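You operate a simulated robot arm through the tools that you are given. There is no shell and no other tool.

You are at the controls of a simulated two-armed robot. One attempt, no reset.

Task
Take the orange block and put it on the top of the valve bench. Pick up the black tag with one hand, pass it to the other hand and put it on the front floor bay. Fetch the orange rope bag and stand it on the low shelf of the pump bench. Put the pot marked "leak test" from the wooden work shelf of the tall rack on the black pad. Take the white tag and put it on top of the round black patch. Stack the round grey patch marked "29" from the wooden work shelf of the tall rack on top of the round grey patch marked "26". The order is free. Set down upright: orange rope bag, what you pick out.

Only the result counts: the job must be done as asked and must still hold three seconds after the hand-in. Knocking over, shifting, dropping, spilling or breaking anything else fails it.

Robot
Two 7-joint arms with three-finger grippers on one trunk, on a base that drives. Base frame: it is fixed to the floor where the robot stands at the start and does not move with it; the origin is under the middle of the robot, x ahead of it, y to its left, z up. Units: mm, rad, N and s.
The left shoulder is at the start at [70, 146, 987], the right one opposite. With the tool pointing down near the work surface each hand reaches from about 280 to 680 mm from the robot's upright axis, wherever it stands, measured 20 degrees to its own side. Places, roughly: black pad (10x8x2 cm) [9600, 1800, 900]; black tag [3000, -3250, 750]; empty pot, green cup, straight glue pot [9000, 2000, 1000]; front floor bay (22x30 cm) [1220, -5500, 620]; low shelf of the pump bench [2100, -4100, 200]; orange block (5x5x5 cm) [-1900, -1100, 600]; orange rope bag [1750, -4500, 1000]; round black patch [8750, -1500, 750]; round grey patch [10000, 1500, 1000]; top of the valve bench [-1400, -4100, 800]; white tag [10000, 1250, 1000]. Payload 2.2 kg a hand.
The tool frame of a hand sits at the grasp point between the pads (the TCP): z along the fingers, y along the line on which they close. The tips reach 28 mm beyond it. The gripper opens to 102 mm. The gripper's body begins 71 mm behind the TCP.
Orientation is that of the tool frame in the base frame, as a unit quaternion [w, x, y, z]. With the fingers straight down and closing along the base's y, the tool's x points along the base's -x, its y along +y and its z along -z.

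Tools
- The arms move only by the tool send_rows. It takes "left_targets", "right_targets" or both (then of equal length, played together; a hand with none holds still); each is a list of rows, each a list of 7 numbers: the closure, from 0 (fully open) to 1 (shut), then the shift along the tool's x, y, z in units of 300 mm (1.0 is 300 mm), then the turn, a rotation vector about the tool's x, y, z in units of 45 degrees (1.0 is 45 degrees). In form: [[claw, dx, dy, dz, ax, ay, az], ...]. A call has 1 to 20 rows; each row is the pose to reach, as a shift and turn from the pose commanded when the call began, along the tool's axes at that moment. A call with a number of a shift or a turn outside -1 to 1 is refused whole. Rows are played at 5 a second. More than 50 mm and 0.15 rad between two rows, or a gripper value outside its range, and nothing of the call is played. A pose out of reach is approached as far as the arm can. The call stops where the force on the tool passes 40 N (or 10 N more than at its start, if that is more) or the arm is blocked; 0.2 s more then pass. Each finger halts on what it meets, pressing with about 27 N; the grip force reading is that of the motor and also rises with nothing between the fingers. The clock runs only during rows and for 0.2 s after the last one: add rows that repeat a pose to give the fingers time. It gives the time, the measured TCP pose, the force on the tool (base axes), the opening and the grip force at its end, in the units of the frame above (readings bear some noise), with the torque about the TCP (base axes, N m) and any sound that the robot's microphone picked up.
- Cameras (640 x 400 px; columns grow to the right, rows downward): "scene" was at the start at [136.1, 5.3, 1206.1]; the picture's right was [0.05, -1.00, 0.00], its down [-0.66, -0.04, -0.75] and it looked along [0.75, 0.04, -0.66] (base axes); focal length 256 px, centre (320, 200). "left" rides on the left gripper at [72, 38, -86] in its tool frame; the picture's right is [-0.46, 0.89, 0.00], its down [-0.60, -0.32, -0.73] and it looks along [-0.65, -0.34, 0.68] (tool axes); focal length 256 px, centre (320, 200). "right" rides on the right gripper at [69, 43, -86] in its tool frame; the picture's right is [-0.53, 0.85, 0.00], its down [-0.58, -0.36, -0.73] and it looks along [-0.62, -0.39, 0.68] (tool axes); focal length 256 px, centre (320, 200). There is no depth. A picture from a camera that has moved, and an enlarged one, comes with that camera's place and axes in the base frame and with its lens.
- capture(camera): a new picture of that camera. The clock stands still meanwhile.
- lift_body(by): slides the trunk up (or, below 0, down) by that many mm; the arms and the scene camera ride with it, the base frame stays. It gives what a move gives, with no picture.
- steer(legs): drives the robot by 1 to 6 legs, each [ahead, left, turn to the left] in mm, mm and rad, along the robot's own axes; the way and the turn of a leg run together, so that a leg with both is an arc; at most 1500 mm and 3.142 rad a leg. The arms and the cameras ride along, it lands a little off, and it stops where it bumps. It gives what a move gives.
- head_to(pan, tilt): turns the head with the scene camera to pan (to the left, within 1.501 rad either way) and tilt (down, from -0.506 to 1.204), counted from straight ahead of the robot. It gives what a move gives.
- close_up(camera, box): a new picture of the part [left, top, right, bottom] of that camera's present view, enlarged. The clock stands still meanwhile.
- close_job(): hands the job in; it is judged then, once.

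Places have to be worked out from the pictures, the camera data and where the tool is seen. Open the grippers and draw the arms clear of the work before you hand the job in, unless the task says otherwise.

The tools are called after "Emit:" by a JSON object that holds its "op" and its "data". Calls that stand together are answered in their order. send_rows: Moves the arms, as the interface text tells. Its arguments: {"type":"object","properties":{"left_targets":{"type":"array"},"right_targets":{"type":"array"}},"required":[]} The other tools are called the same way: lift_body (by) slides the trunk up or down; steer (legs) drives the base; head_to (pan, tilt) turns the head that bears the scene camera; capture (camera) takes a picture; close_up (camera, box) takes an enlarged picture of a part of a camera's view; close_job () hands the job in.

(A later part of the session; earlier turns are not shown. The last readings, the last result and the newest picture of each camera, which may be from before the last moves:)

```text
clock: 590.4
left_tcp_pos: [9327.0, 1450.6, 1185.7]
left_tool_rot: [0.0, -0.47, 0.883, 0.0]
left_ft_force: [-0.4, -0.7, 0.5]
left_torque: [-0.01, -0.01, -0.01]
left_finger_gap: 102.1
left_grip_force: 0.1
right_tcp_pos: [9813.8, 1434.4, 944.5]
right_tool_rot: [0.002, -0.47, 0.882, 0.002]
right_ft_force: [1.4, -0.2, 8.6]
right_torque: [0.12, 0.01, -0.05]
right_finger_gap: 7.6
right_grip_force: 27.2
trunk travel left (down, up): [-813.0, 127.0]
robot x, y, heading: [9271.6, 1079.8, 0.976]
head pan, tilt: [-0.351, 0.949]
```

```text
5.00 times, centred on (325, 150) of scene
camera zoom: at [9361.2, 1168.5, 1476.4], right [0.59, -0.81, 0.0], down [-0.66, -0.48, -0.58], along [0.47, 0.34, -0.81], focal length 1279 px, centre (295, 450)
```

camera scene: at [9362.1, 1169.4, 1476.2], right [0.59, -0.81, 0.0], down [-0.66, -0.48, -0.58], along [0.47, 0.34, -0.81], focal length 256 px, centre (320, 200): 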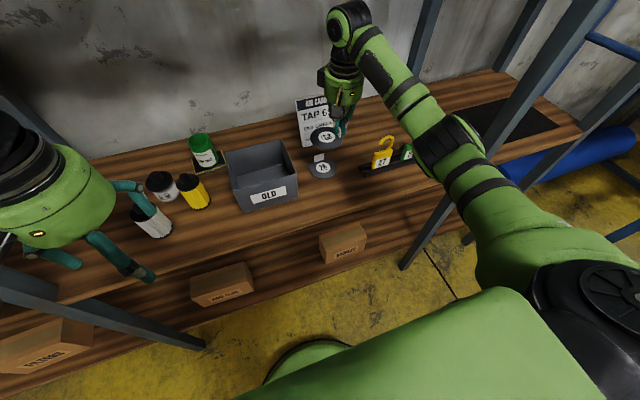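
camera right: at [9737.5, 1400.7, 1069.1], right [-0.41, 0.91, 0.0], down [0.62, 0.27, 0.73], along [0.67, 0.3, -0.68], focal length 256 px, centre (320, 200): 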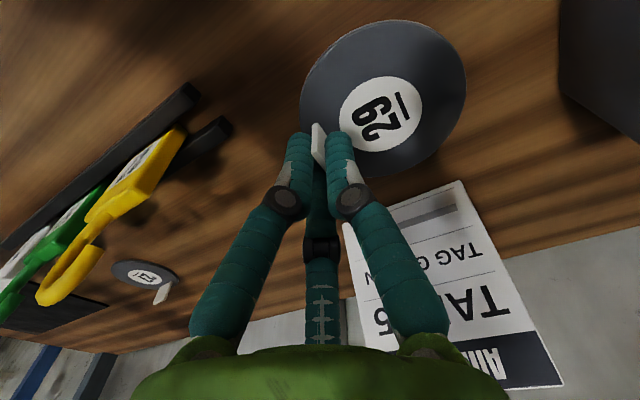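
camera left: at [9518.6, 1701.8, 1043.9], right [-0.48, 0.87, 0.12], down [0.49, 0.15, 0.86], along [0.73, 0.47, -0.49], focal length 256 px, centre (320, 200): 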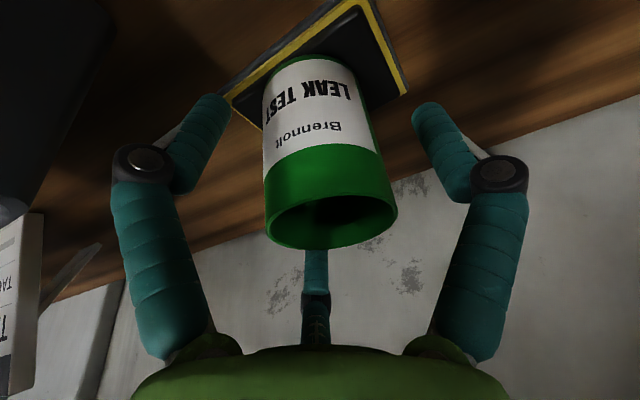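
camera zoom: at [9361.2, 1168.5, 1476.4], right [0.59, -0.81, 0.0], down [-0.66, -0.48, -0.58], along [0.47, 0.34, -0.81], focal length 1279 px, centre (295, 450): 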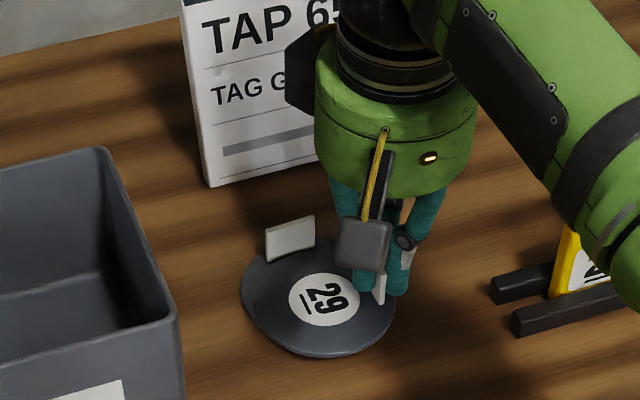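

Contact (8.6 N): 29 lies on 26 in front of its tab. I open the gripper just enough and rise straight up.

Emit:
{"op": "send_rows", "data": {"right_targets": [[0.95, 0, 0, -0.003, 0, 0, 0], [0.85, 0, 0, -0.003, 0, 0, 0], [0.75, 0, 0, -0.003, 0, 0, 0], [0.65, 0, 0, -0.003, 0, 0, 0], [0.65, 0, 0, -0.003, 0, 0, 0]]}}

Emit:
{"op": "send_rows", "data": {"right_targets": [[0.65, 0, 0, -0.03, 0, 0, 0], [0.65, 0, 0, -0.08, 0, 0, 0], [0.65, 0, 0, -0.16, 0, 0, 0], [0.65, 0, 0, -0.26, 0, 0, 0], [0.65, 0, 0, -0.36, 0, 0, 0], [0.65, 0, 0, -0.46, 0, 0, 0], [0.65, 0, 0, -0.46, 0, 0, 0]]}}

Emit:
{"op": "close_up", "data": {"camera": "scene", "box": [280, 110, 400, 200]}}

Emit:
{"op": "capture", "data": {"camera": "right"}}

```text
clock: 591.6
left_tcp_pos: [9327.9, 1451.0, 1185.4]
left_tool_rot: [0.0, -0.47, 0.883, 0.0]
left_ft_force: [-0.3, -0.1, 0.1]
left_torque: [-0.01, 0.0, 0.02]
left_finger_gap: 101.8
left_grip_force: 0.0
right_tcp_pos: [9814.2, 1434.9, 944.1]
right_tool_rot: [0.001, -0.472, 0.882, 0.002]
right_ft_force: [-0.4, 0.2, 0.2]
right_torque: [0.0, 0.01, -0.01]
right_finger_gap: 35.7
right_grip_force: 0.1
trunk travel left (down, up): [-813.0, 127.0]
robot x, y, heading: [9273.6, 1084.9, 0.974]
head pan, tilt: [-0.351, 0.949]
```

```text
clock: 593.2
left_tcp_pos: [9327.7, 1450.4, 1184.3]
left_tool_rot: [0.0, -0.469, 0.883, 0.0]
left_ft_force: [0.1, 0.2, 0.6]
left_torque: [0.01, 0.0, -0.02]
left_finger_gap: 102.2
left_grip_force: 0.1
right_tcp_pos: [9813.2, 1433.9, 1081.9]
right_tool_rot: [0.0, -0.471, 0.882, 0.001]
right_ft_force: [0.1, -0.4, 0.2]
right_torque: [-0.01, 0.0, -0.03]
right_finger_gap: 35.8
right_grip_force: 0.0
trunk travel left (down, up): [-813.0, 127.0]
robot x, y, heading: [9273.8, 1087.4, 0.98]
head pan, tilt: [-0.351, 0.949]
```

```text
4.44 times, centred on (340, 155) of scene
camera zoom: at [9362.2, 1169.9, 1476.1], right [0.59, -0.81, 0.0], down [-0.66, -0.48, -0.58], along [0.47, 0.34, -0.81], focal length 1137 px, centre (231, 400)
```

zoom: 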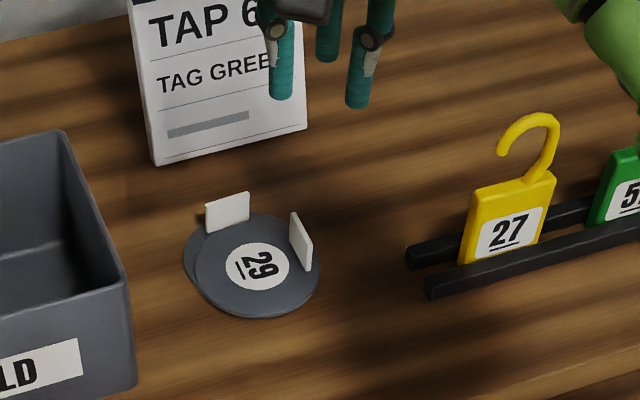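

```text
taken
camera right: at [9737.5, 1401.1, 1167.1], right [-0.4, 0.91, 0.0], down [0.62, 0.27, 0.73], along [0.67, 0.3, -0.68], focal length 256 px, centre (320, 200)
```

right: 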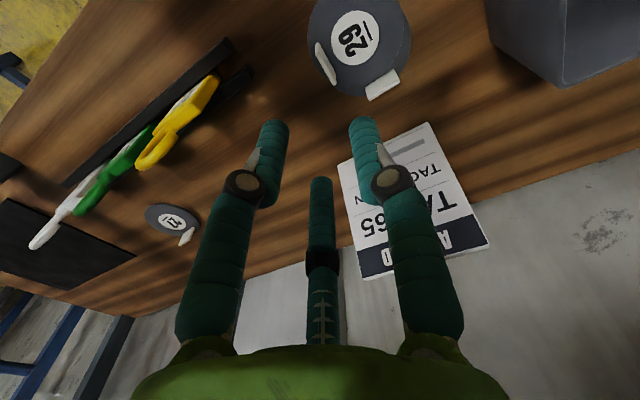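

Patch 29 is stacked on 26. Now the white tag "75": I zoom in on the tag rack for its geometry.

Emit:
{"op": "head_to", "data": {"pan": -0.55, "tilt": 0.85}}

Emit:
{"op": "capture", "data": {"camera": "scene"}}

Emit:
{"op": "close_up", "data": {"camera": "right", "box": [0, 20, 260, 260]}}

```text
clock: 593.9
left_tcp_pos: [9328.4, 1450.3, 1185.8]
left_tool_rot: [0.0, -0.47, 0.883, 0.0]
left_ft_force: [0.2, 0.1, 0.5]
left_torque: [-0.01, 0.0, -0.01]
left_finger_gap: 101.9
left_grip_force: 0.1
right_tcp_pos: [9814.7, 1435.7, 1081.8]
right_tool_rot: [0.0, -0.471, 0.882, 0.002]
right_ft_force: [-0.5, -0.1, 0.5]
right_torque: [0.02, 0.03, 0.0]
right_finger_gap: 35.8
right_grip_force: 0.1
trunk travel left (down, up): [-813.0, 127.0]
robot x, y, heading: [9270.4, 1085.6, 0.977]
head pan, tilt: [-0.55, 0.85]
```

```text
taken
camera scene: at [9374.5, 1159.3, 1483.7], right [0.42, -0.91, 0.0], down [-0.68, -0.31, -0.66], along [0.6, 0.27, -0.75], focal length 256 px, centre (320, 200)
```

scene: 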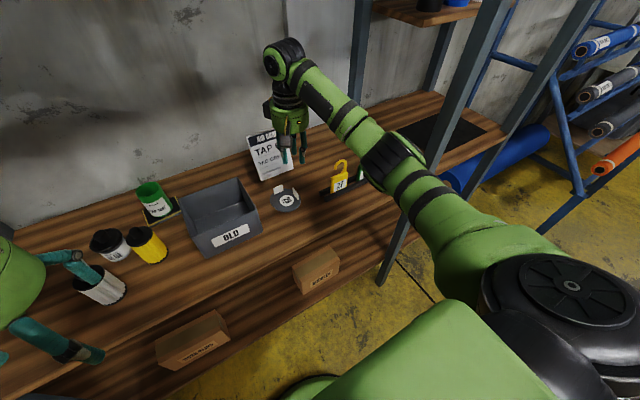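

```text
1.67 times, centred on (130, 140) of right
camera zoom: at [9737.7, 1400.8, 1166.8], right [-0.41, 0.91, 0.0], down [0.62, 0.27, 0.73], along [0.67, 0.3, -0.68], focal length 427 px, centre (637, 300)
```

zoom: 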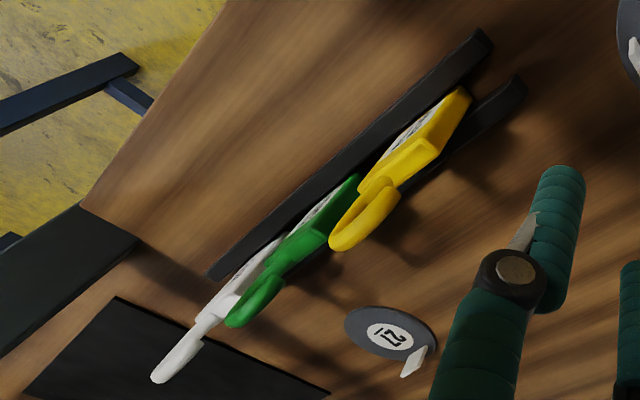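

The tags sit between two bars; 75 is near the right post, so I'll use the left hand. I raise, back out, and retract the right hand.

Emit:
{"op": "lift_body", "data": {"by": 100}}

Emit:
{"op": "steer", "data": {"legs": [[-250, 0, 0]]}}

Emit:
{"op": "send_rows", "data": {"right_targets": [[0, 0.12, 0.03, -0.05, 0, 0, 0], [0, 0.24, 0.06, -0.1, 0, 0, 0], [0, 0.36, 0.09, -0.15, 0, 0, 0], [0, 0.48, 0.12, -0.2, 0, 0, 0], [0, 0.6, 0.15, -0.2, 0, 0, 0], [0, 0.72, 0.2, -0.2, 0, 0, 0], [0, 0.84, 0.25, -0.2, 0, 0, 0], [0, 1, 0.27, -0.2, 0, 0, 0], [0, 1, 0.27, -0.2, 0, 0, 0]]}}

Emit:
{"op": "steer", "data": {"legs": [[0, -650, -0.01]]}}

Emit:
{"op": "head_to", "data": {"pan": 0.1, "tilt": 0.7}}

Emit:
{"op": "capture", "data": {"camera": "scene"}}

```text
clock: 595.2
left_tcp_pos: [9326.4, 1450.3, 1284.9]
left_tool_rot: [0.0, -0.469, 0.883, 0.0]
left_ft_force: [0.3, -0.1, 0.6]
left_torque: [0.0, 0.01, 0.04]
left_finger_gap: 102.1
left_grip_force: 0.0
right_tcp_pos: [9814.3, 1433.3, 1182.0]
right_tool_rot: [0.0, -0.471, 0.882, 0.001]
right_ft_force: [-0.3, 0.6, 0.7]
right_torque: [0.02, 0.06, -0.02]
right_finger_gap: 35.8
right_grip_force: 0.1
trunk travel left (down, up): [-913.0, 27.0]
robot x, y, heading: [9275.5, 1080.4, 0.973]
head pan, tilt: [-0.55, 0.85]
```

```text
clock: 597.1
left_tcp_pos: [9187.4, 1243.5, 1284.8]
left_tool_rot: [-0.002, -0.47, 0.883, -0.001]
left_ft_force: [-0.1, 0.7, 0.1]
left_torque: [-0.01, 0.04, -0.02]
left_finger_gap: 102.0
left_grip_force: 0.1
right_tcp_pos: [9674.3, 1226.1, 1181.3]
right_tool_rot: [0.0, -0.471, 0.882, 0.001]
right_ft_force: [0.7, 0.2, 0.2]
right_torque: [-0.05, -0.04, 0.0]
right_finger_gap: 35.5
right_grip_force: 0.0
trunk travel left (down, up): [-913.0, 27.0]
robot x, y, heading: [9133.7, 874.2, 0.974]
head pan, tilt: [-0.55, 0.85]
```

```text
clock: 599.1
left_tcp_pos: [9185.7, 1241.4, 1285.5]
left_tool_rot: [-0.001, -0.47, 0.883, -0.001]
left_ft_force: [0.1, 1.0, -0.3]
left_torque: [0.0, 0.02, 0.0]
left_finger_gap: 101.8
left_grip_force: 0.0
right_tcp_pos: [9436.8, 1018.9, 1241.1]
right_tool_rot: [0.001, -0.471, 0.882, 0.001]
right_ft_force: [0.4, 0.0, 0.5]
right_torque: [0.02, 0.04, -0.01]
right_finger_gap: 102.1
right_grip_force: 0.0
trunk travel left (down, up): [-913.0, 27.0]
robot x, y, heading: [9130.2, 878.1, 0.978]
head pan, tilt: [-0.55, 0.85]
```

```text
clock: 602.7
left_tcp_pos: [9732.3, 871.3, 1285.8]
left_tool_rot: [0.001, -0.464, 0.886, 0.0]
left_ft_force: [-0.2, 0.0, 1.1]
left_torque: [0.0, -0.02, 0.01]
left_finger_gap: 101.8
left_grip_force: 0.0
right_tcp_pos: [9979.4, 644.9, 1242.1]
right_tool_rot: [0.001, -0.464, 0.886, 0.0]
right_ft_force: [-0.7, 0.8, 0.2]
right_torque: [-0.01, -0.01, 0.03]
right_finger_gap: 102.1
right_grip_force: 0.0
trunk travel left (down, up): [-913.0, 27.0]
robot x, y, heading: [9674.4, 506.8, 0.967]
head pan, tilt: [-0.55, 0.85]
```

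```text
clock: 603.8
left_tcp_pos: [9733.9, 871.1, 1285.6]
left_tool_rot: [0.0, -0.464, 0.886, 0.0]
left_ft_force: [0.0, -1.0, 0.0]
left_torque: [-0.01, -0.02, 0.02]
left_finger_gap: 101.9
left_grip_force: 0.1
right_tcp_pos: [9980.3, 644.3, 1241.2]
right_tool_rot: [0.0, -0.465, 0.885, 0.001]
right_ft_force: [0.0, 0.8, 0.2]
right_torque: [0.05, 0.04, 0.0]
right_finger_gap: 101.8
right_grip_force: 0.1
trunk travel left (down, up): [-913.0, 27.0]
robot x, y, heading: [9674.0, 501.7, 0.965]
head pan, tilt: [0.099, 0.7]
```

```text
taken
camera scene: at [9746.9, 620.3, 1595.9], right [0.87, -0.49, 0.0], down [-0.31, -0.56, -0.76], along [0.37, 0.67, -0.64], focal length 256 px, centre (320, 200)
```

scene: 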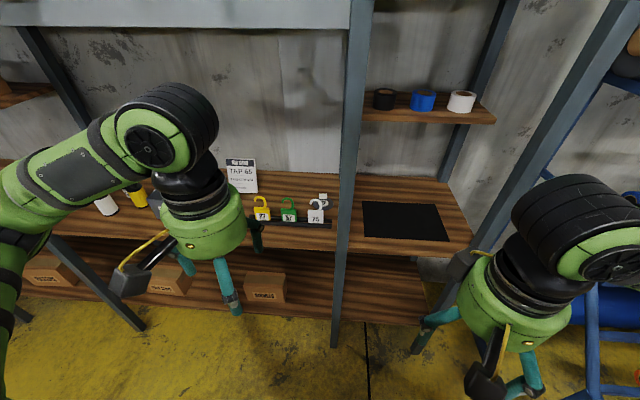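

I zoom in on the white tag 75.

Emit:
{"op": "close_up", "data": {"camera": "scene", "box": [240, 180, 360, 250]}}

Emit:
{"op": "lift_body", "data": {"by": -200}}

Emit:
{"op": "close_up", "data": {"camera": "scene", "box": [240, 130, 360, 210]}}

```text
5.33 times, centred on (300, 215) of scene
camera zoom: at [9746.9, 620.3, 1595.9], right [0.87, -0.49, 0.0], down [-0.31, -0.56, -0.76], along [0.37, 0.67, -0.64], focal length 1365 px, centre (427, 120)
```

zoom: 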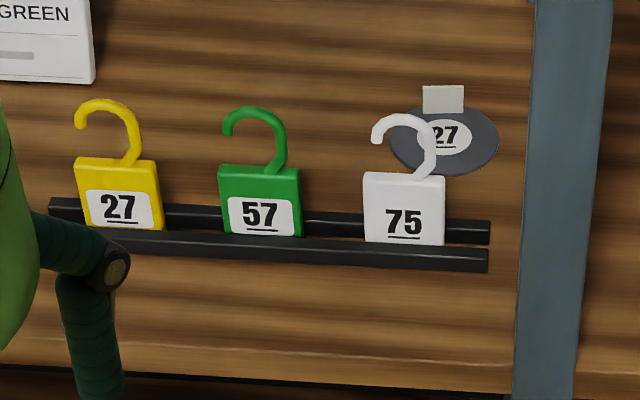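

```text
clock: 605.9
left_tcp_pos: [9734.7, 870.6, 1085.1]
left_tool_rot: [0.0, -0.463, 0.886, 0.001]
left_ft_force: [0.3, 0.2, -0.2]
left_torque: [0.0, -0.01, 0.04]
left_finger_gap: 102.0
left_grip_force: 0.0
right_tcp_pos: [9980.9, 644.8, 1041.8]
right_tool_rot: [0.001, -0.465, 0.885, 0.001]
right_ft_force: [-0.4, -0.1, -0.5]
right_torque: [0.0, -0.01, 0.01]
right_finger_gap: 102.0
right_grip_force: 0.0
trunk travel left (down, up): [-713.0, 227.0]
robot x, y, heading: [9671.6, 506.3, 0.966]
head pan, tilt: [0.099, 0.7]
```

```text
5.00 times, centred on (300, 170) of scene
camera zoom: at [9746.7, 620.4, 1396.0], right [0.87, -0.48, 0.0], down [-0.31, -0.56, -0.77], along [0.37, 0.67, -0.64], focal length 1279 px, centre (420, 350)
```

zoom: 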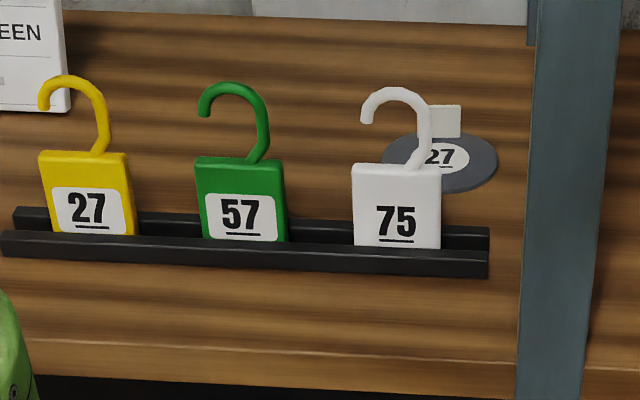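

White tag 75: centre ≈(10070,1235), top z≈965, hook top ≈1020, ~11 mm thick. I extend the left hand, yaw it right 90° (boxes away from the post), then drive in.

Emit:
{"op": "lift_body", "data": {"by": 100}}

Emit:
{"op": "send_rows", "data": {"left_targets": [[0, -0.12, 0, 0, 0, 0, 0.17], [0, -0.25, 0, 0, 0, 0, 0.34], [0, -0.37, 0, 0, 0, 0, 0.5], [0, -0.5, 0, 0, 0, 0, 0.67], [0, -0.62, 0, 0, 0, 0, 0.84], [0, -0.75, 0, 0, 0, 0, 1], [0, -0.75, 0, 0, 0, 0, 1]]}}

Emit:
{"op": "send_rows", "data": {"left_targets": [[0, 0, 0, 0, 0, 0, 0.17], [0, 0, 0, 0, 0, 0, 0.34], [0, 0, 0, 0, 0, 0, 0.5], [0, 0, 0, 0, 0, 0, 0.67], [0, 0, 0, 0, 0, 0, 0.84], [0, 0, 0, 0, 0, 0, 1], [0, 0, 0, 0, 0, 0, 1]]}}

Emit:
{"op": "steer", "data": {"legs": [[0, -58, 0], [200, 0, 0]]}}

Emit:
{"op": "head_to", "data": {"pan": 0.25, "tilt": 0.85}}

Emit:
{"op": "capture", "data": {"camera": "scene"}}

Emit:
{"op": "capture", "data": {"camera": "left"}}

```text
clock: 607.3
left_tcp_pos: [9734.4, 871.1, 1185.1]
left_tool_rot: [0.0, -0.465, 0.886, -0.001]
left_ft_force: [0.2, -0.2, -0.2]
left_torque: [0.02, 0.0, 0.02]
left_finger_gap: 102.0
left_grip_force: 0.2
right_tcp_pos: [9981.8, 646.1, 1141.8]
right_tool_rot: [0.001, -0.465, 0.885, 0.001]
right_ft_force: [-0.9, -0.4, 0.2]
right_torque: [-0.02, 0.0, 0.0]
right_finger_gap: 102.0
right_grip_force: 0.0
trunk travel left (down, up): [-813.0, 127.0]
robot x, y, heading: [9675.9, 506.4, 0.963]
head pan, tilt: [0.099, 0.7]
```

```text
clock: 608.9
left_tcp_pos: [9860.8, 1053.0, 1185.0]
left_tool_rot: [0.0, -0.091, 0.996, 0.0]
left_ft_force: [0.6, 0.2, 0.0]
left_torque: [0.03, -0.02, -0.02]
left_finger_gap: 102.2
left_grip_force: 0.1
right_tcp_pos: [9981.5, 644.5, 1142.6]
right_tool_rot: [0.001, -0.465, 0.885, 0.001]
right_ft_force: [0.0, -0.3, -0.4]
right_torque: [0.01, 0.01, 0.01]
right_finger_gap: 102.1
right_grip_force: 0.0
trunk travel left (down, up): [-813.0, 127.0]
robot x, y, heading: [9673.0, 504.5, 0.96]
head pan, tilt: [0.099, 0.7]
```

```text
clock: 610.5
left_tcp_pos: [9862.5, 1054.2, 1184.8]
left_tool_rot: [0.0, 0.299, 0.954, 0.0]
left_ft_force: [0.0, 0.6, -0.5]
left_torque: [-0.04, 0.01, 0.01]
left_finger_gap: 102.2
left_grip_force: 0.1
right_tcp_pos: [9980.7, 645.1, 1140.8]
right_tool_rot: [0.001, -0.465, 0.885, 0.001]
right_ft_force: [0.1, -0.4, -0.2]
right_torque: [-0.02, -0.02, -0.01]
right_finger_gap: 102.0
right_grip_force: 0.0
trunk travel left (down, up): [-813.0, 127.0]
robot x, y, heading: [9672.7, 504.5, 0.966]
head pan, tilt: [0.099, 0.7]
```

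```text
clock: 612.6
left_tcp_pos: [10019.9, 1180.7, 1187.2]
left_tool_rot: [0.0, 0.298, 0.954, 0.001]
left_ft_force: [-0.5, -0.4, 0.9]
left_torque: [0.04, 0.01, -0.01]
left_finger_gap: 102.0
left_grip_force: 0.0
right_tcp_pos: [10137.9, 771.4, 1142.4]
right_tool_rot: [0.003, -0.465, 0.886, 0.002]
right_ft_force: [-0.4, -0.7, -0.3]
right_torque: [0.04, -0.02, 0.01]
right_finger_gap: 102.0
right_grip_force: 0.1
trunk travel left (down, up): [-813.0, 127.0]
robot x, y, heading: [9833.1, 634.7, 0.966]
head pan, tilt: [0.099, 0.7]
```

```text
clock: 613.3
left_tcp_pos: [10022.3, 1184.3, 1184.5]
left_tool_rot: [-0.001, 0.299, 0.954, 0.0]
left_ft_force: [-0.3, -0.3, 0.6]
left_torque: [0.01, -0.01, 0.01]
left_finger_gap: 102.2
left_grip_force: 0.1
right_tcp_pos: [10140.4, 774.6, 1141.0]
right_tool_rot: [0.0, -0.466, 0.885, 0.001]
right_ft_force: [0.0, -0.1, -0.8]
right_torque: [-0.03, 0.02, 0.02]
right_finger_gap: 102.4
right_grip_force: 0.0
trunk travel left (down, up): [-813.0, 127.0]
robot x, y, heading: [9837.8, 632.7, 0.968]
head pan, tilt: [0.25, 0.85]
```

```text
taken
camera scene: at [9893.0, 748.3, 1483.7], right [0.94, -0.35, 0.0], down [-0.26, -0.7, -0.66], along [0.23, 0.62, -0.75], focal length 256 px, centre (320, 200)
```

scene: 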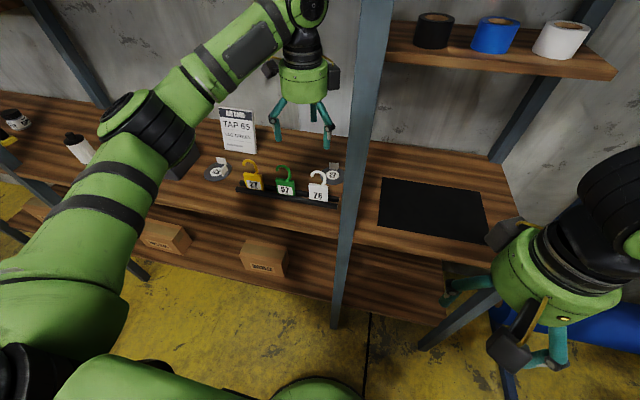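

```text
taken
camera left: at [9984.0, 1255.6, 1271.3], right [0.89, 0.46, 0.0], down [0.32, -0.6, 0.73], along [0.34, -0.65, -0.68], focal length 256 px, centre (320, 200)
```

left: 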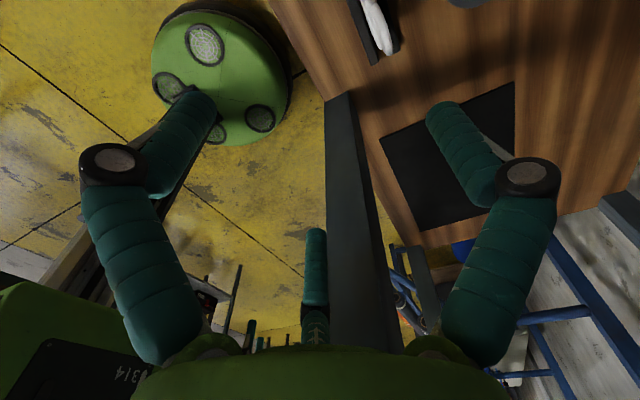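

The left hand is ~68 mm short of the tag and 11 mm left. I drive ahead 66 mm and shift 11 mm right, then compare with the cameras.

Emit:
{"op": "steer", "data": {"legs": [[66, 0, 0]]}}

Emit:
{"op": "send_rows", "data": {"left_targets": [[0.3, -0.02, 0, 0.1, 0, 0, 0], [0.3, -0.036, 0, 0.2, 0, 0, 0], [0.3, -0.036, 0, 0.3, 0, 0, 0], [0.3, -0.036, 0, 0.4, 0, 0, 0], [0.3, -0.036, 0, 0.4, 0, 0, 0]]}}

Emit:
{"op": "capture", "data": {"camera": "left"}}

Emit:
{"op": "capture", "data": {"camera": "scene"}}

Emit:
{"op": "close_up", "data": {"camera": "scene", "box": [240, 90, 380, 210]}}

```text
clock: 614.3
left_tcp_pos: [10056.4, 1232.4, 1188.5]
left_tool_rot: [0.001, 0.298, 0.955, 0.003]
left_ft_force: [-1.1, -0.8, -0.3]
left_torque: [0.04, -0.04, 0.0]
left_finger_gap: 102.2
left_grip_force: 0.0
right_tcp_pos: [10174.4, 822.9, 1142.4]
right_tool_rot: [0.003, -0.467, 0.884, 0.003]
right_ft_force: [-0.9, 0.7, -0.1]
right_torque: [0.06, -0.01, 0.04]
right_finger_gap: 102.0
right_grip_force: 0.1
trunk travel left (down, up): [-813.0, 127.0]
robot x, y, heading: [9870.9, 684.8, 0.964]
head pan, tilt: [0.25, 0.85]
```

```text
clock: 615.5
left_tcp_pos: [10068.1, 1230.0, 1064.5]
left_tool_rot: [0.001, 0.298, 0.955, 0.001]
left_ft_force: [0.5, 0.2, 0.0]
left_torque: [0.05, -0.02, 0.01]
left_finger_gap: 71.5
left_grip_force: 0.1
right_tcp_pos: [10177.9, 826.5, 1142.0]
right_tool_rot: [0.001, -0.467, 0.885, 0.001]
right_ft_force: [0.4, 0.0, -0.4]
right_torque: [-0.01, 0.02, -0.02]
right_finger_gap: 102.1
right_grip_force: 0.0
trunk travel left (down, up): [-813.0, 127.0]
robot x, y, heading: [9873.5, 686.3, 0.968]
head pan, tilt: [0.25, 0.85]
```

```text
taken
camera left: at [10029.2, 1302.9, 1151.9], right [0.89, 0.46, 0.0], down [0.32, -0.6, 0.73], along [0.34, -0.65, -0.68], focal length 256 px, centre (320, 200)
```

left: 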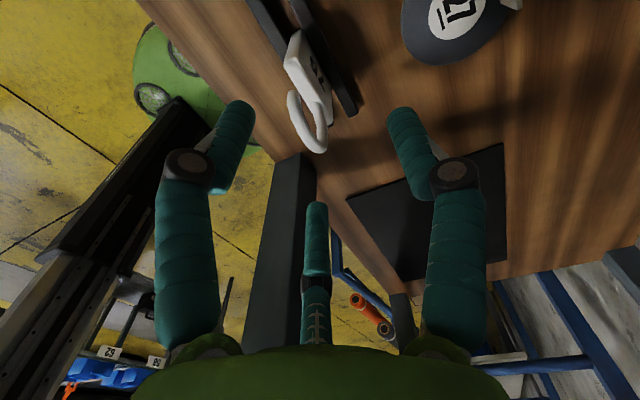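

```text
taken
camera scene: at [9929.2, 800.9, 1483.8], right [0.94, -0.35, 0.0], down [-0.26, -0.7, -0.66], along [0.23, 0.62, -0.75], focal length 256 px, centre (320, 200)
```

scene: 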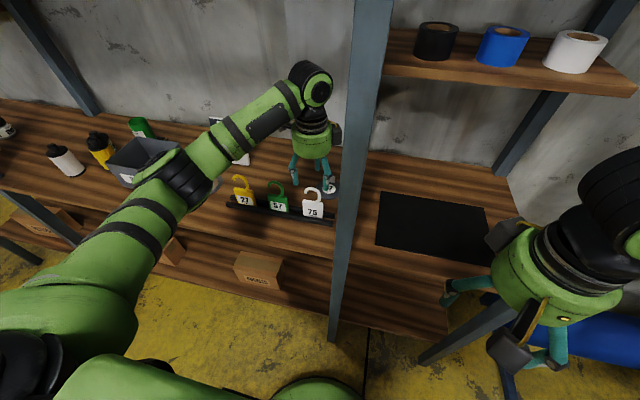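

```text
3.33 times, centred on (310, 150) of scene
camera zoom: at [9929.2, 800.9, 1483.8], right [0.94, -0.35, 0.0], down [-0.26, -0.7, -0.66], along [0.23, 0.62, -0.75], focal length 853 px, centre (353, 367)
```

zoom: 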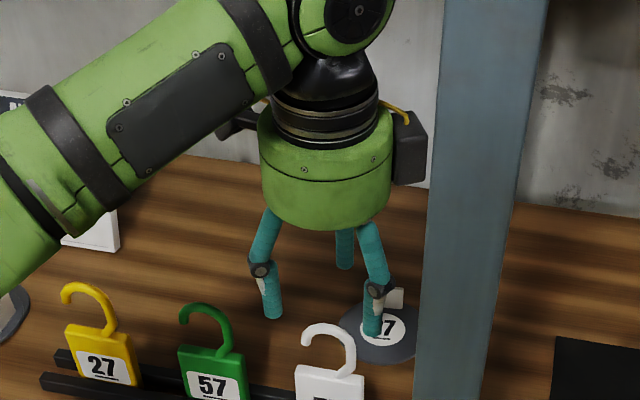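

I zoom with the left wrist camera on the tag.

Emit:
{"op": "close_up", "data": {"camera": "left", "box": [250, 0, 390, 165]}}

```text
2.42 times, centred on (320, 82) of left
camera zoom: at [10029.2, 1302.9, 1151.9], right [0.89, 0.46, 0.0], down [0.32, -0.6, 0.73], along [0.34, -0.65, -0.68], focal length 621 px, centre (320, 485)
```

zoom: 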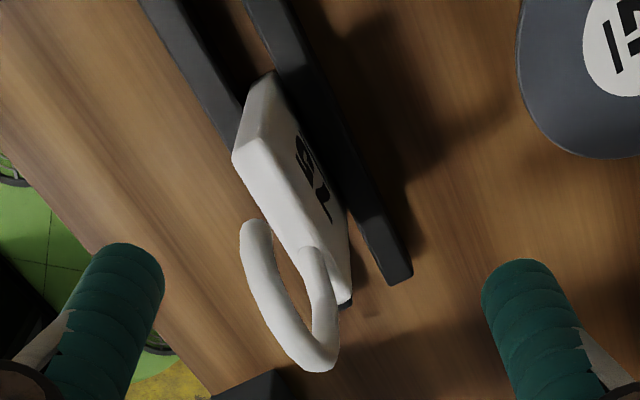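

Estimates place the tag within a few mm of the TCP. I descend to z≈1000 and re-check.

Emit:
{"op": "send_rows", "data": {"left_targets": [[0.3, 0.008, -0.012, 0.07, 0, 0, 0], [0.3, 0.008, -0.012, 0.14, 0, 0, 0], [0.3, 0.008, -0.012, 0.21, 0, 0, 0], [0.3, 0.008, -0.012, 0.21, 0, 0, 0]]}}

Emit:
{"op": "capture", "data": {"camera": "left"}}

Emit:
{"op": "close_up", "data": {"camera": "scene", "box": [240, 110, 380, 230]}}

```text
clock: 616.5
left_tcp_pos: [10062.4, 1227.6, 1002.6]
left_tool_rot: [0.0, 0.298, 0.955, -0.001]
left_ft_force: [-0.4, -0.6, 0.4]
left_torque: [0.0, 0.04, 0.0]
left_finger_gap: 71.5
left_grip_force: 0.2
right_tcp_pos: [10177.4, 827.5, 1141.5]
right_tool_rot: [0.0, -0.467, 0.884, 0.001]
right_ft_force: [0.8, 0.8, 0.3]
right_torque: [-0.02, 0.01, -0.01]
right_finger_gap: 102.1
right_grip_force: 0.1
trunk travel left (down, up): [-813.0, 127.0]
robot x, y, heading: [9872.7, 688.3, 0.972]
head pan, tilt: [0.25, 0.85]
```

```text
taken
camera left: at [10024.9, 1300.5, 1088.4], right [0.89, 0.46, 0.0], down [0.32, -0.6, 0.73], along [0.34, -0.65, -0.68], focal length 256 px, centre (320, 200)
```

left: 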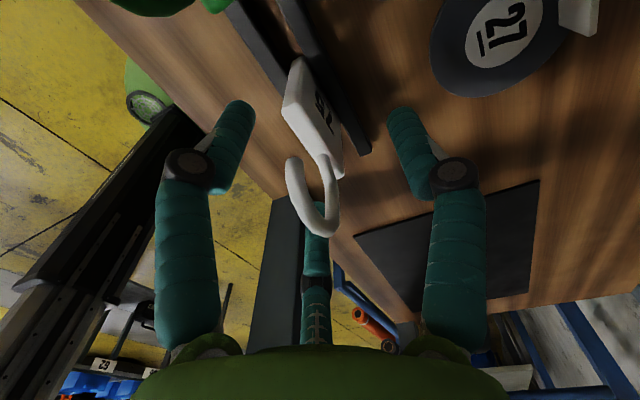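

```text
3.33 times, centred on (310, 170) of scene
camera zoom: at [9929.4, 801.7, 1483.7], right [0.94, -0.35, 0.0], down [-0.26, -0.7, -0.66], along [0.23, 0.62, -0.75], focal length 853 px, centre (353, 300)
```

zoom: 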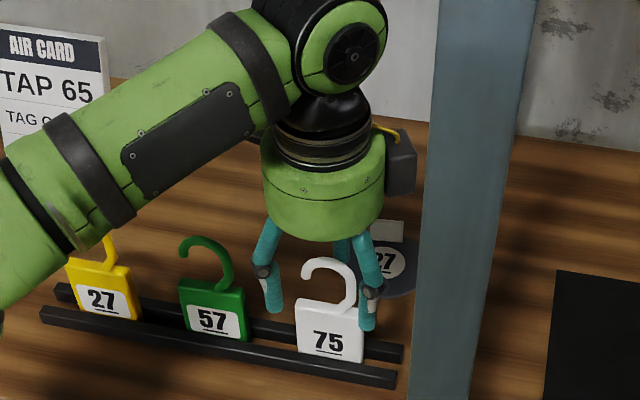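

I zoom again with the left wrist camera to verify centring.

Emit:
{"op": "close_up", "data": {"camera": "left", "box": [250, 30, 400, 250]}}

```text
1.82 times, centred on (325, 140) of left
camera zoom: at [10024.9, 1300.5, 1088.4], right [0.89, 0.46, 0.0], down [0.32, -0.6, 0.73], along [0.34, -0.65, -0.68], focal length 465 px, centre (311, 309)
```

zoom: 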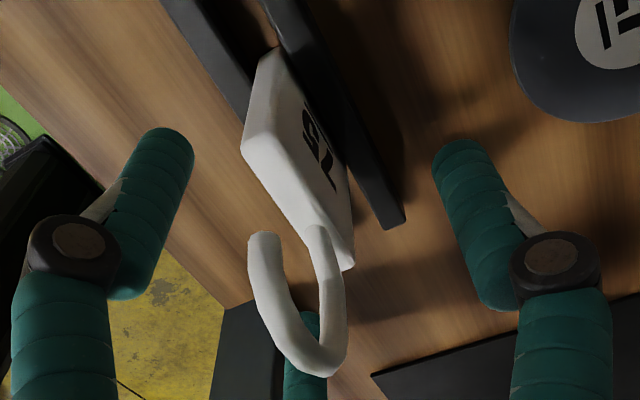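

Remaining uncertainty is a few mm; I shift 4 mm toward me and 6 mm right, and descend to z≈962.

Emit:
{"op": "send_rows", "data": {"left_targets": [[0.3, -0.02, -0.013, 0, 0, 0, 0], [0.3, -0.02, -0.013, 0.05, 0, 0, 0], [0.3, -0.02, -0.013, 0.1, 0, 0, 0], [0.3, -0.02, -0.013, 0.135, 0, 0, 0], [0.3, -0.02, -0.013, 0.135, 0, 0, 0]]}}

Emit:
{"op": "capture", "data": {"camera": "left"}}

Emit:
{"op": "close_up", "data": {"camera": "scene", "box": [270, 130, 380, 240]}}

```text
clock: 617.7
left_tcp_pos: [10066.0, 1221.7, 962.2]
left_tool_rot: [-0.001, 0.298, 0.955, 0.0]
left_ft_force: [0.9, 0.0, -0.4]
left_torque: [0.02, -0.04, -0.01]
left_finger_gap: 71.4
left_grip_force: 0.0
right_tcp_pos: [10177.7, 827.9, 1140.9]
right_tool_rot: [0.0, -0.467, 0.884, 0.001]
right_ft_force: [0.2, 0.1, 0.3]
right_torque: [-0.01, 0.02, -0.01]
right_finger_gap: 102.0
right_grip_force: 0.0
trunk travel left (down, up): [-813.0, 127.0]
robot x, y, heading: [9871.8, 681.3, 0.968]
head pan, tilt: [0.25, 0.85]
```

```text
taken
camera left: at [10028.2, 1294.3, 1047.9], right [0.89, 0.47, 0.0], down [0.32, -0.6, 0.73], along [0.34, -0.65, -0.68], focal length 256 px, centre (320, 200)
```

left: 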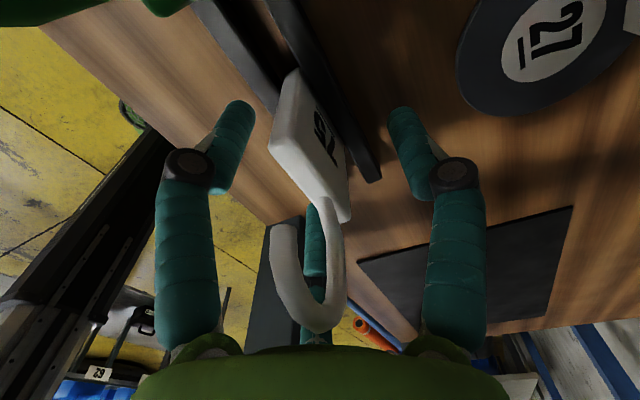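

```text
3.64 times, centred on (325, 185) of scene
camera zoom: at [9929.5, 801.8, 1483.7], right [0.94, -0.35, 0.0], down [-0.26, -0.7, -0.66], along [0.23, 0.62, -0.75], focal length 930 px, centre (302, 254)
```

zoom: 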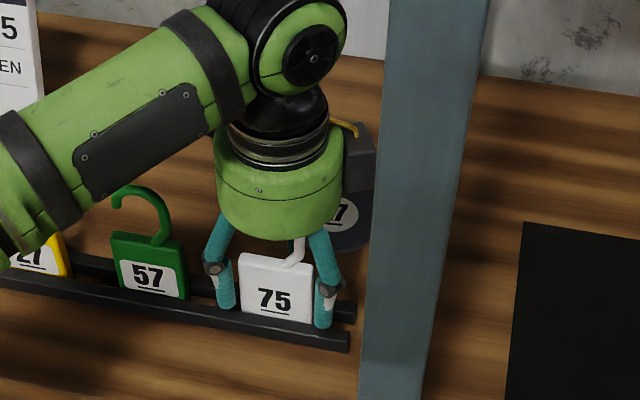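

The tag body is between the prongs. I close the left gripper gently.

Emit:
{"op": "send_rows", "data": {"left_targets": [[0.4, 0, 0, 0, 0, 0, 0], [0.5, 0, 0, 0, 0, 0, 0], [0.6, 0, 0, 0, 0, 0, 0], [0.7, 0, 0, 0, 0, 0, 0], [0.8, 0, 0, 0, 0, 0, 0], [0.9, 0, 0, 0, 0, 0, 0], [1, 0, 0, 0, 0, 0, 0], [1, 0, 0, 0, 0, 0, 0]]}}

Emit:
{"op": "capture", "data": {"camera": "left"}}

Emit:
{"op": "close_up", "data": {"camera": "scene", "box": [270, 130, 380, 240]}}

```text
clock: 619.5
left_tcp_pos: [10065.8, 1220.6, 962.2]
left_tool_rot: [0.0, 0.298, 0.955, -0.001]
left_ft_force: [-4.6, -7.1, -1.9]
left_torque: [-0.38, 0.23, 0.25]
left_finger_gap: 18.5
left_grip_force: 26.8
right_tcp_pos: [10176.1, 826.3, 1141.6]
right_tool_rot: [0.001, -0.467, 0.884, 0.002]
right_ft_force: [0.2, -0.3, 0.2]
right_torque: [-0.01, 0.03, 0.02]
right_finger_gap: 101.8
right_grip_force: 0.1
trunk travel left (down, up): [-813.0, 127.0]
robot x, y, heading: [9871.5, 686.0, 0.972]
head pan, tilt: [0.25, 0.85]
```

```text
taken
camera left: at [10027.2, 1292.9, 1048.3], right [0.89, 0.47, 0.0], down [0.32, -0.6, 0.73], along [0.34, -0.65, -0.68], focal length 256 px, centre (320, 200)
```

left: 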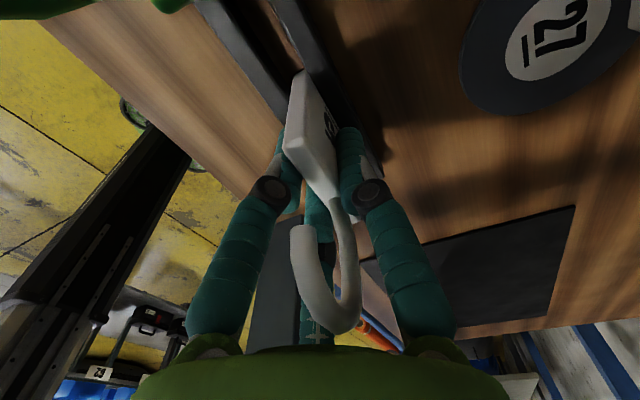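

```text
3.64 times, centred on (325, 185) of scene
camera zoom: at [9928.3, 800.4, 1483.8], right [0.94, -0.35, 0.0], down [-0.26, -0.7, -0.66], along [0.23, 0.62, -0.75], focal length 930 px, centre (302, 254)
```

zoom: 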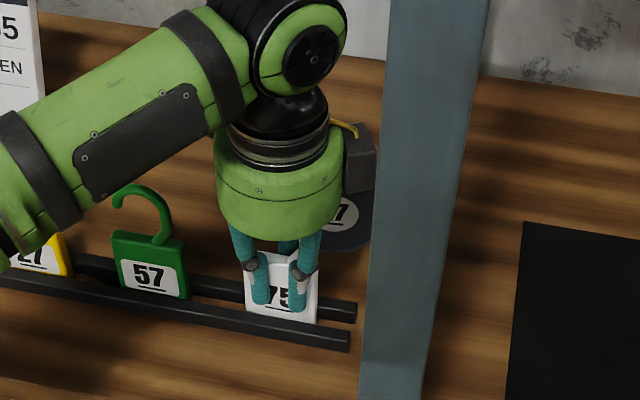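

Gripped (gap 18.5). I lift the tag straight up out of its bars.

Emit:
{"op": "send_rows", "data": {"left_targets": [[1, 0, 0, -0.02, 0, 0, 0], [1, 0, 0, -0.05, 0, 0, 0], [1, 0, 0, -0.1, 0, 0, 0], [1, 0, 0, -0.16, 0, 0, 0], [1, 0, 0, -0.24, 0, 0, 0], [1, 0, 0, -0.33, 0, 0, 0], [1, 0, 0, -0.42, 0, 0, 0], [1, 0, 0, -0.5, 0, 0, 0], [1, 0, 0, -0.5, 0, 0, 0]]}}

Emit:
{"op": "capture", "data": {"camera": "scene"}}

Emit:
{"op": "capture", "data": {"camera": "left"}}

```text
clock: 621.5
left_tcp_pos: [10062.2, 1224.4, 1112.6]
left_tool_rot: [0.0, 0.297, 0.955, -0.001]
left_ft_force: [-0.1, 0.7, -0.1]
left_torque: [-0.01, -0.01, 0.0]
left_finger_gap: 18.2
left_grip_force: 27.4
right_tcp_pos: [10179.1, 827.8, 1141.5]
right_tool_rot: [0.0, -0.467, 0.884, 0.001]
right_ft_force: [0.3, -0.5, 0.3]
right_torque: [0.04, -0.03, 0.0]
right_finger_gap: 102.2
right_grip_force: 0.1
trunk travel left (down, up): [-813.0, 127.0]
robot x, y, heading: [9872.5, 689.1, 0.969]
head pan, tilt: [0.25, 0.85]
```

```text
taken
camera scene: at [9929.8, 802.1, 1483.6], right [0.94, -0.35, 0.0], down [-0.26, -0.7, -0.66], along [0.23, 0.62, -0.75], focal length 256 px, centre (320, 200)
```

scene: 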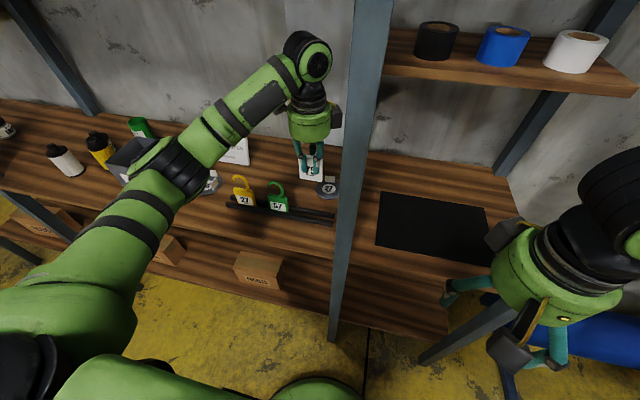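

```text
taken
camera left: at [10023.6, 1296.7, 1198.4], right [0.89, 0.47, 0.0], down [0.32, -0.6, 0.73], along [0.34, -0.65, -0.68], focal length 256 px, centre (320, 200)
```

left: 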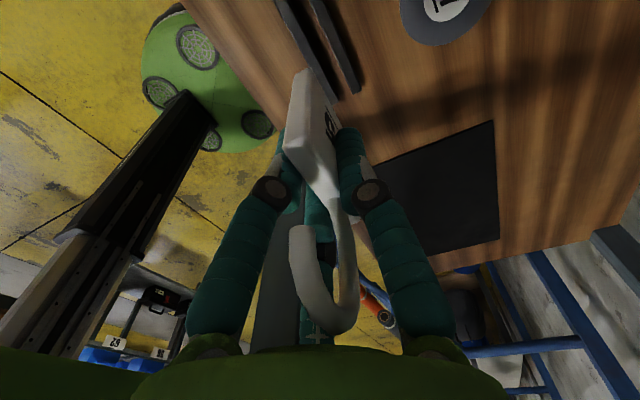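

The white tag is out. I back out of the rack, then turn around to find the round black patch near (8750,-1500).

Emit:
{"op": "steer", "data": {"legs": [[-280, 0, 0]]}}

Emit:
{"op": "head_to", "data": {"pan": -1.5, "tilt": 0.45}}

Emit:
{"op": "capture", "data": {"camera": "scene"}}

Emit:
{"op": "head_to", "data": {"pan": 1.5, "tilt": 0.45}}

Emit:
{"op": "capture", "data": {"camera": "scene"}}

```text
clock: 623.5
left_tcp_pos: [9901.4, 991.6, 1111.3]
left_tool_rot: [-0.001, 0.297, 0.955, -0.001]
left_ft_force: [-0.1, 0.4, -0.2]
left_torque: [-0.03, -0.03, 0.01]
left_finger_gap: 18.3
left_grip_force: 26.8
right_tcp_pos: [10016.5, 595.4, 1141.2]
right_tool_rot: [-0.001, -0.467, 0.884, 0.001]
right_ft_force: [0.2, -0.6, 0.1]
right_torque: [-0.03, 0.01, -0.01]
right_finger_gap: 102.2
right_grip_force: 0.0
trunk travel left (down, up): [-813.0, 127.0]
robot x, y, heading: [9710.1, 450.5, 0.97]
head pan, tilt: [0.25, 0.85]
```

```text
clock: 625.3
left_tcp_pos: [9900.6, 990.2, 1112.2]
left_tool_rot: [0.0, 0.296, 0.955, 0.0]
left_ft_force: [0.3, -0.7, -1.2]
left_torque: [0.0, 0.0, 0.02]
left_finger_gap: 18.4
left_grip_force: 27.1
right_tcp_pos: [10016.2, 593.3, 1141.6]
right_tool_rot: [0.0, -0.467, 0.884, 0.002]
right_ft_force: [0.0, 1.0, -0.6]
right_torque: [-0.06, -0.01, 0.0]
right_finger_gap: 102.1
right_grip_force: 0.0
trunk travel left (down, up): [-813.0, 127.0]
robot x, y, heading: [9714.6, 451.0, 0.968]
head pan, tilt: [-1.499, 0.45]
```

```text
taken
camera scene: at [9820.9, 448.3, 1518.1], right [-0.51, -0.86, 0.0], down [-0.38, 0.22, -0.9], along [0.78, -0.46, -0.44], focal length 256 px, centre (320, 200)
```

scene: 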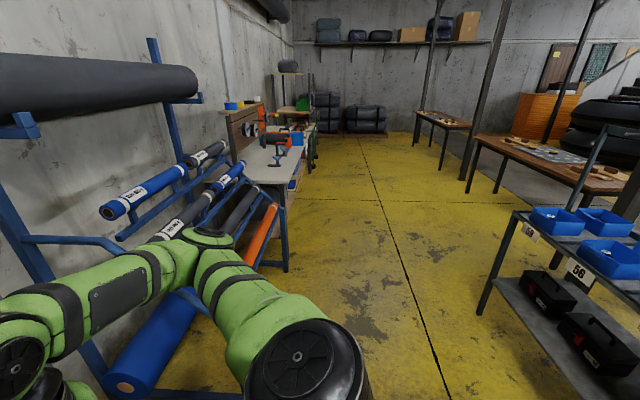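

```text
clock: 627.9
left_tcp_pos: [9900.5, 990.3, 1110.8]
left_tool_rot: [0.0, 0.296, 0.955, -0.001]
left_ft_force: [0.3, -0.1, 0.4]
left_torque: [0.02, 0.02, -0.03]
left_finger_gap: 18.1
left_grip_force: 26.8
right_tcp_pos: [10018.0, 594.5, 1142.1]
right_tool_rot: [0.0, -0.467, 0.884, 0.001]
right_ft_force: [-0.4, -0.4, -0.7]
right_torque: [0.0, 0.0, -0.01]
right_finger_gap: 102.0
right_grip_force: 0.0
trunk travel left (down, up): [-813.0, 127.0]
robot x, y, heading: [9711.2, 449.2, 0.969]
head pan, tilt: [1.499, 0.45]
```

```text
taken
camera scene: at [9669.8, 552.0, 1518.1], right [0.62, 0.78, 0.0], down [0.34, -0.27, -0.9], along [-0.7, 0.56, -0.44], focal length 256 px, centre (320, 200)
```

scene: 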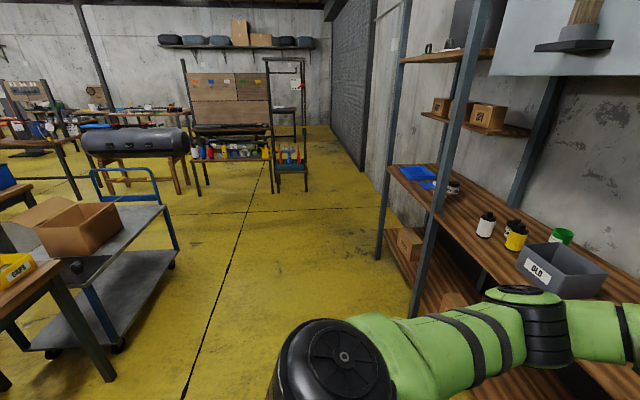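

I retract the left hand with the tag close to the body, then turn around to the right.

Emit:
{"op": "send_rows", "data": {"left_targets": [[1, 0, -0.12, -0.04, 0, 0, 0], [1, 0, -0.25, -0.08, 0, 0, 0], [1, 0, -0.37, -0.12, 0, 0, 0], [1, 0, -0.5, -0.16, 0, 0, 0], [1, 0, -0.62, -0.2, 0, 0, 0], [1, 0, -0.74, -0.25, 0, 0, 0], [1, 0, -0.74, -0.25, 0, 0, 0]]}}

Emit:
{"op": "steer", "data": {"legs": [[-80, 0, 0], [0, 0, -1.5], [0, 0, -1.5]]}}

Emit:
{"op": "head_to", "data": {"pan": 0.0, "tilt": 0.5}}

Emit:
{"op": "capture", "data": {"camera": "scene"}}

```text
clock: 629.5
left_tcp_pos: [9773.6, 807.1, 1188.6]
left_tool_rot: [0.0, 0.296, 0.955, 0.0]
left_ft_force: [0.2, 0.1, -0.4]
left_torque: [0.0, -0.02, 0.01]
left_finger_gap: 18.2
left_grip_force: 27.3
right_tcp_pos: [10016.8, 593.3, 1140.8]
right_tool_rot: [0.001, -0.467, 0.884, 0.001]
right_ft_force: [0.3, 0.3, -0.8]
right_torque: [-0.01, -0.01, 0.01]
right_finger_gap: 102.0
right_grip_force: 0.0
trunk travel left (down, up): [-813.0, 127.0]
robot x, y, heading: [9711.5, 451.5, 0.97]
head pan, tilt: [1.499, 0.45]
```

```text
clock: 638.0
left_tcp_pos: [9631.0, 26.9, 1189.5]
left_tool_rot: [0.0, 0.966, -0.26, 0.0]
left_ft_force: [0.3, 0.5, -0.5]
left_torque: [0.0, 0.01, -0.02]
left_finger_gap: 18.0
left_grip_force: 27.2
right_tcp_pos: [9372.8, 221.8, 1142.3]
right_tool_rot: [0.001, 0.866, 0.501, 0.0]
right_ft_force: [-0.4, -0.2, -1.2]
right_torque: [-0.01, -0.02, -0.01]
right_finger_gap: 102.0
right_grip_force: 0.2
trunk travel left (down, up): [-813.0, 127.0]
robot x, y, heading: [9669.6, 387.0, -2.095]
head pan, tilt: [1.499, 0.45]
```

```text
clock: 639.6
left_tcp_pos: [9630.1, 28.2, 1189.0]
left_tool_rot: [0.0, 0.966, -0.259, 0.0]
left_ft_force: [-0.5, 0.1, -0.7]
left_torque: [-0.02, -0.01, -0.01]
left_finger_gap: 18.3
left_grip_force: 26.5
right_tcp_pos: [9371.9, 223.1, 1142.1]
right_tool_rot: [0.0, 0.866, 0.501, 0.0]
right_ft_force: [-0.3, 0.4, -0.3]
right_torque: [0.01, -0.06, 0.01]
right_finger_gap: 102.1
right_grip_force: 0.0
trunk travel left (down, up): [-813.0, 127.0]
robot x, y, heading: [9666.3, 387.9, -2.097]
head pan, tilt: [0.0, 0.499]
```

```text
taken
camera scene: at [9597.3, 265.4, 1513.7], right [-0.87, 0.5, 0.0], down [0.24, 0.41, -0.88], along [-0.44, -0.76, -0.48], focal length 256 px, centre (320, 200)
```

scene: 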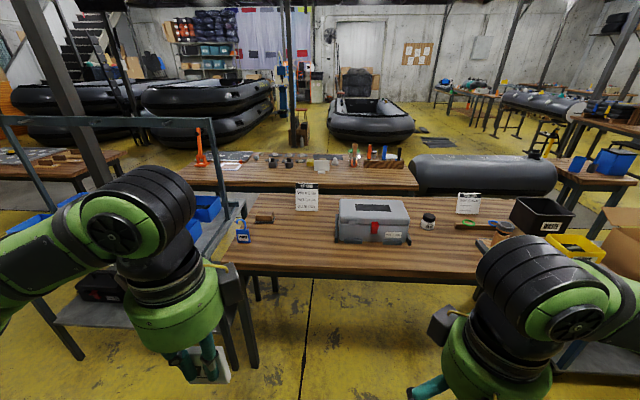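

The expected patch position is on the second table behind the first. I zoom there.

Emit:
{"op": "close_up", "data": {"camera": "scene", "box": [180, 120, 430, 220]}}

Emit:
{"op": "close_up", "data": {"camera": "scene", "box": [230, 135, 350, 195]}}

```text
2.56 times, centred on (305, 170) of scene
camera zoom: at [9597.3, 265.4, 1513.7], right [-0.87, 0.5, 0.0], down [0.24, 0.41, -0.88], along [-0.44, -0.76, -0.48], focal length 655 px, centre (358, 277)
```

zoom: 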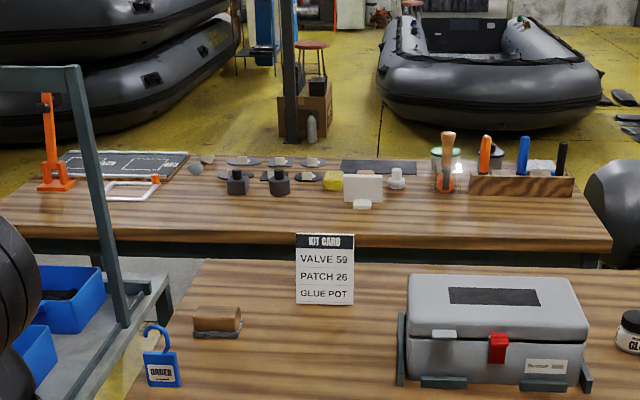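

```text
5.33 times, centred on (290, 165) of scene
camera zoom: at [9597.3, 265.4, 1513.7], right [-0.87, 0.5, 0.0], down [0.24, 0.41, -0.88], along [-0.44, -0.76, -0.48], focal length 1365 px, centre (480, 387)
```

zoom: 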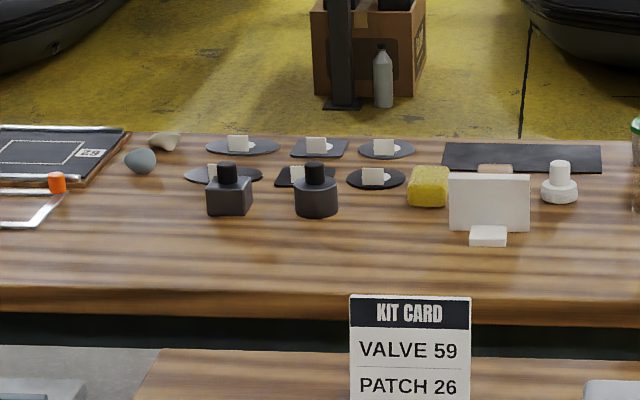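

The round black patch is on the second table, best reachable from its far side. I'll go back along the rack front to the free lane (n≈4950), then around. First strafe right along the rack front.

Emit:
{"op": "steer", "data": {"legs": [[0, 0, -0.07], [0, -1400, 0], [0, -1400, 0]]}}

Emit:
{"op": "head_to", "data": {"pan": 0.2, "tilt": 0.45}}

Emit:
{"op": "capture", "data": {"camera": "scene"}}

```text
clock: 653.3
left_tcp_pos: [7355.5, 1557.9, 1189.1]
left_tool_rot: [0.0, 0.957, -0.29, 0.001]
left_ft_force: [-0.9, 0.1, 0.0]
left_torque: [-0.01, -0.01, 0.02]
left_finger_gap: 18.5
left_grip_force: 27.2
right_tcp_pos: [7109.9, 1767.0, 1140.9]
right_tool_rot: [0.002, 0.88, 0.474, -0.001]
right_ft_force: [-0.1, -0.2, -0.5]
right_torque: [0.01, -0.02, -0.02]
right_finger_gap: 101.9
right_grip_force: 0.1
trunk travel left (down, up): [-813.0, 127.0]
robot x, y, heading: [7411.8, 1911.8, -2.157]
head pan, tilt: [0.0, 0.499]
```

```text
clock: 654.0
left_tcp_pos: [7355.2, 1557.4, 1188.8]
left_tool_rot: [0.0, 0.957, -0.29, 0.0]
left_ft_force: [0.3, 1.4, -0.6]
left_torque: [0.0, -0.02, -0.01]
left_finger_gap: 18.3
left_grip_force: 27.2
right_tcp_pos: [7108.7, 1766.5, 1140.7]
right_tool_rot: [0.002, 0.88, 0.474, -0.001]
right_ft_force: [-0.8, -0.3, -0.5]
right_torque: [0.04, -0.02, -0.03]
right_finger_gap: 101.9
right_grip_force: 0.0
trunk travel left (down, up): [-813.0, 127.0]
robot x, y, heading: [7412.7, 1916.3, -2.159]
head pan, tilt: [0.201, 0.45]
```

```text
taken
camera scene: at [7351.5, 1787.2, 1518.1], right [-0.93, 0.38, 0.0], down [0.16, 0.4, -0.9], along [-0.34, -0.83, -0.44], focal length 256 px, centre (320, 200)
```

scene: 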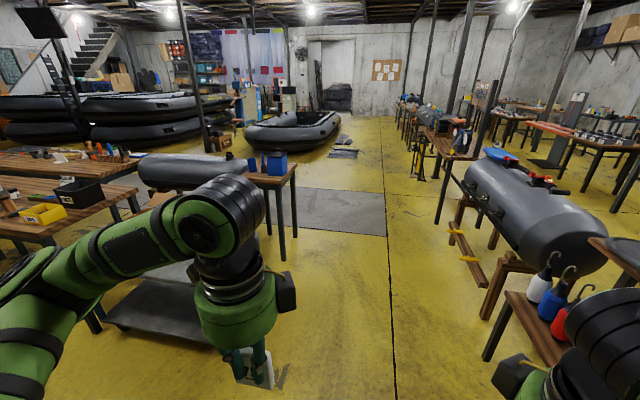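

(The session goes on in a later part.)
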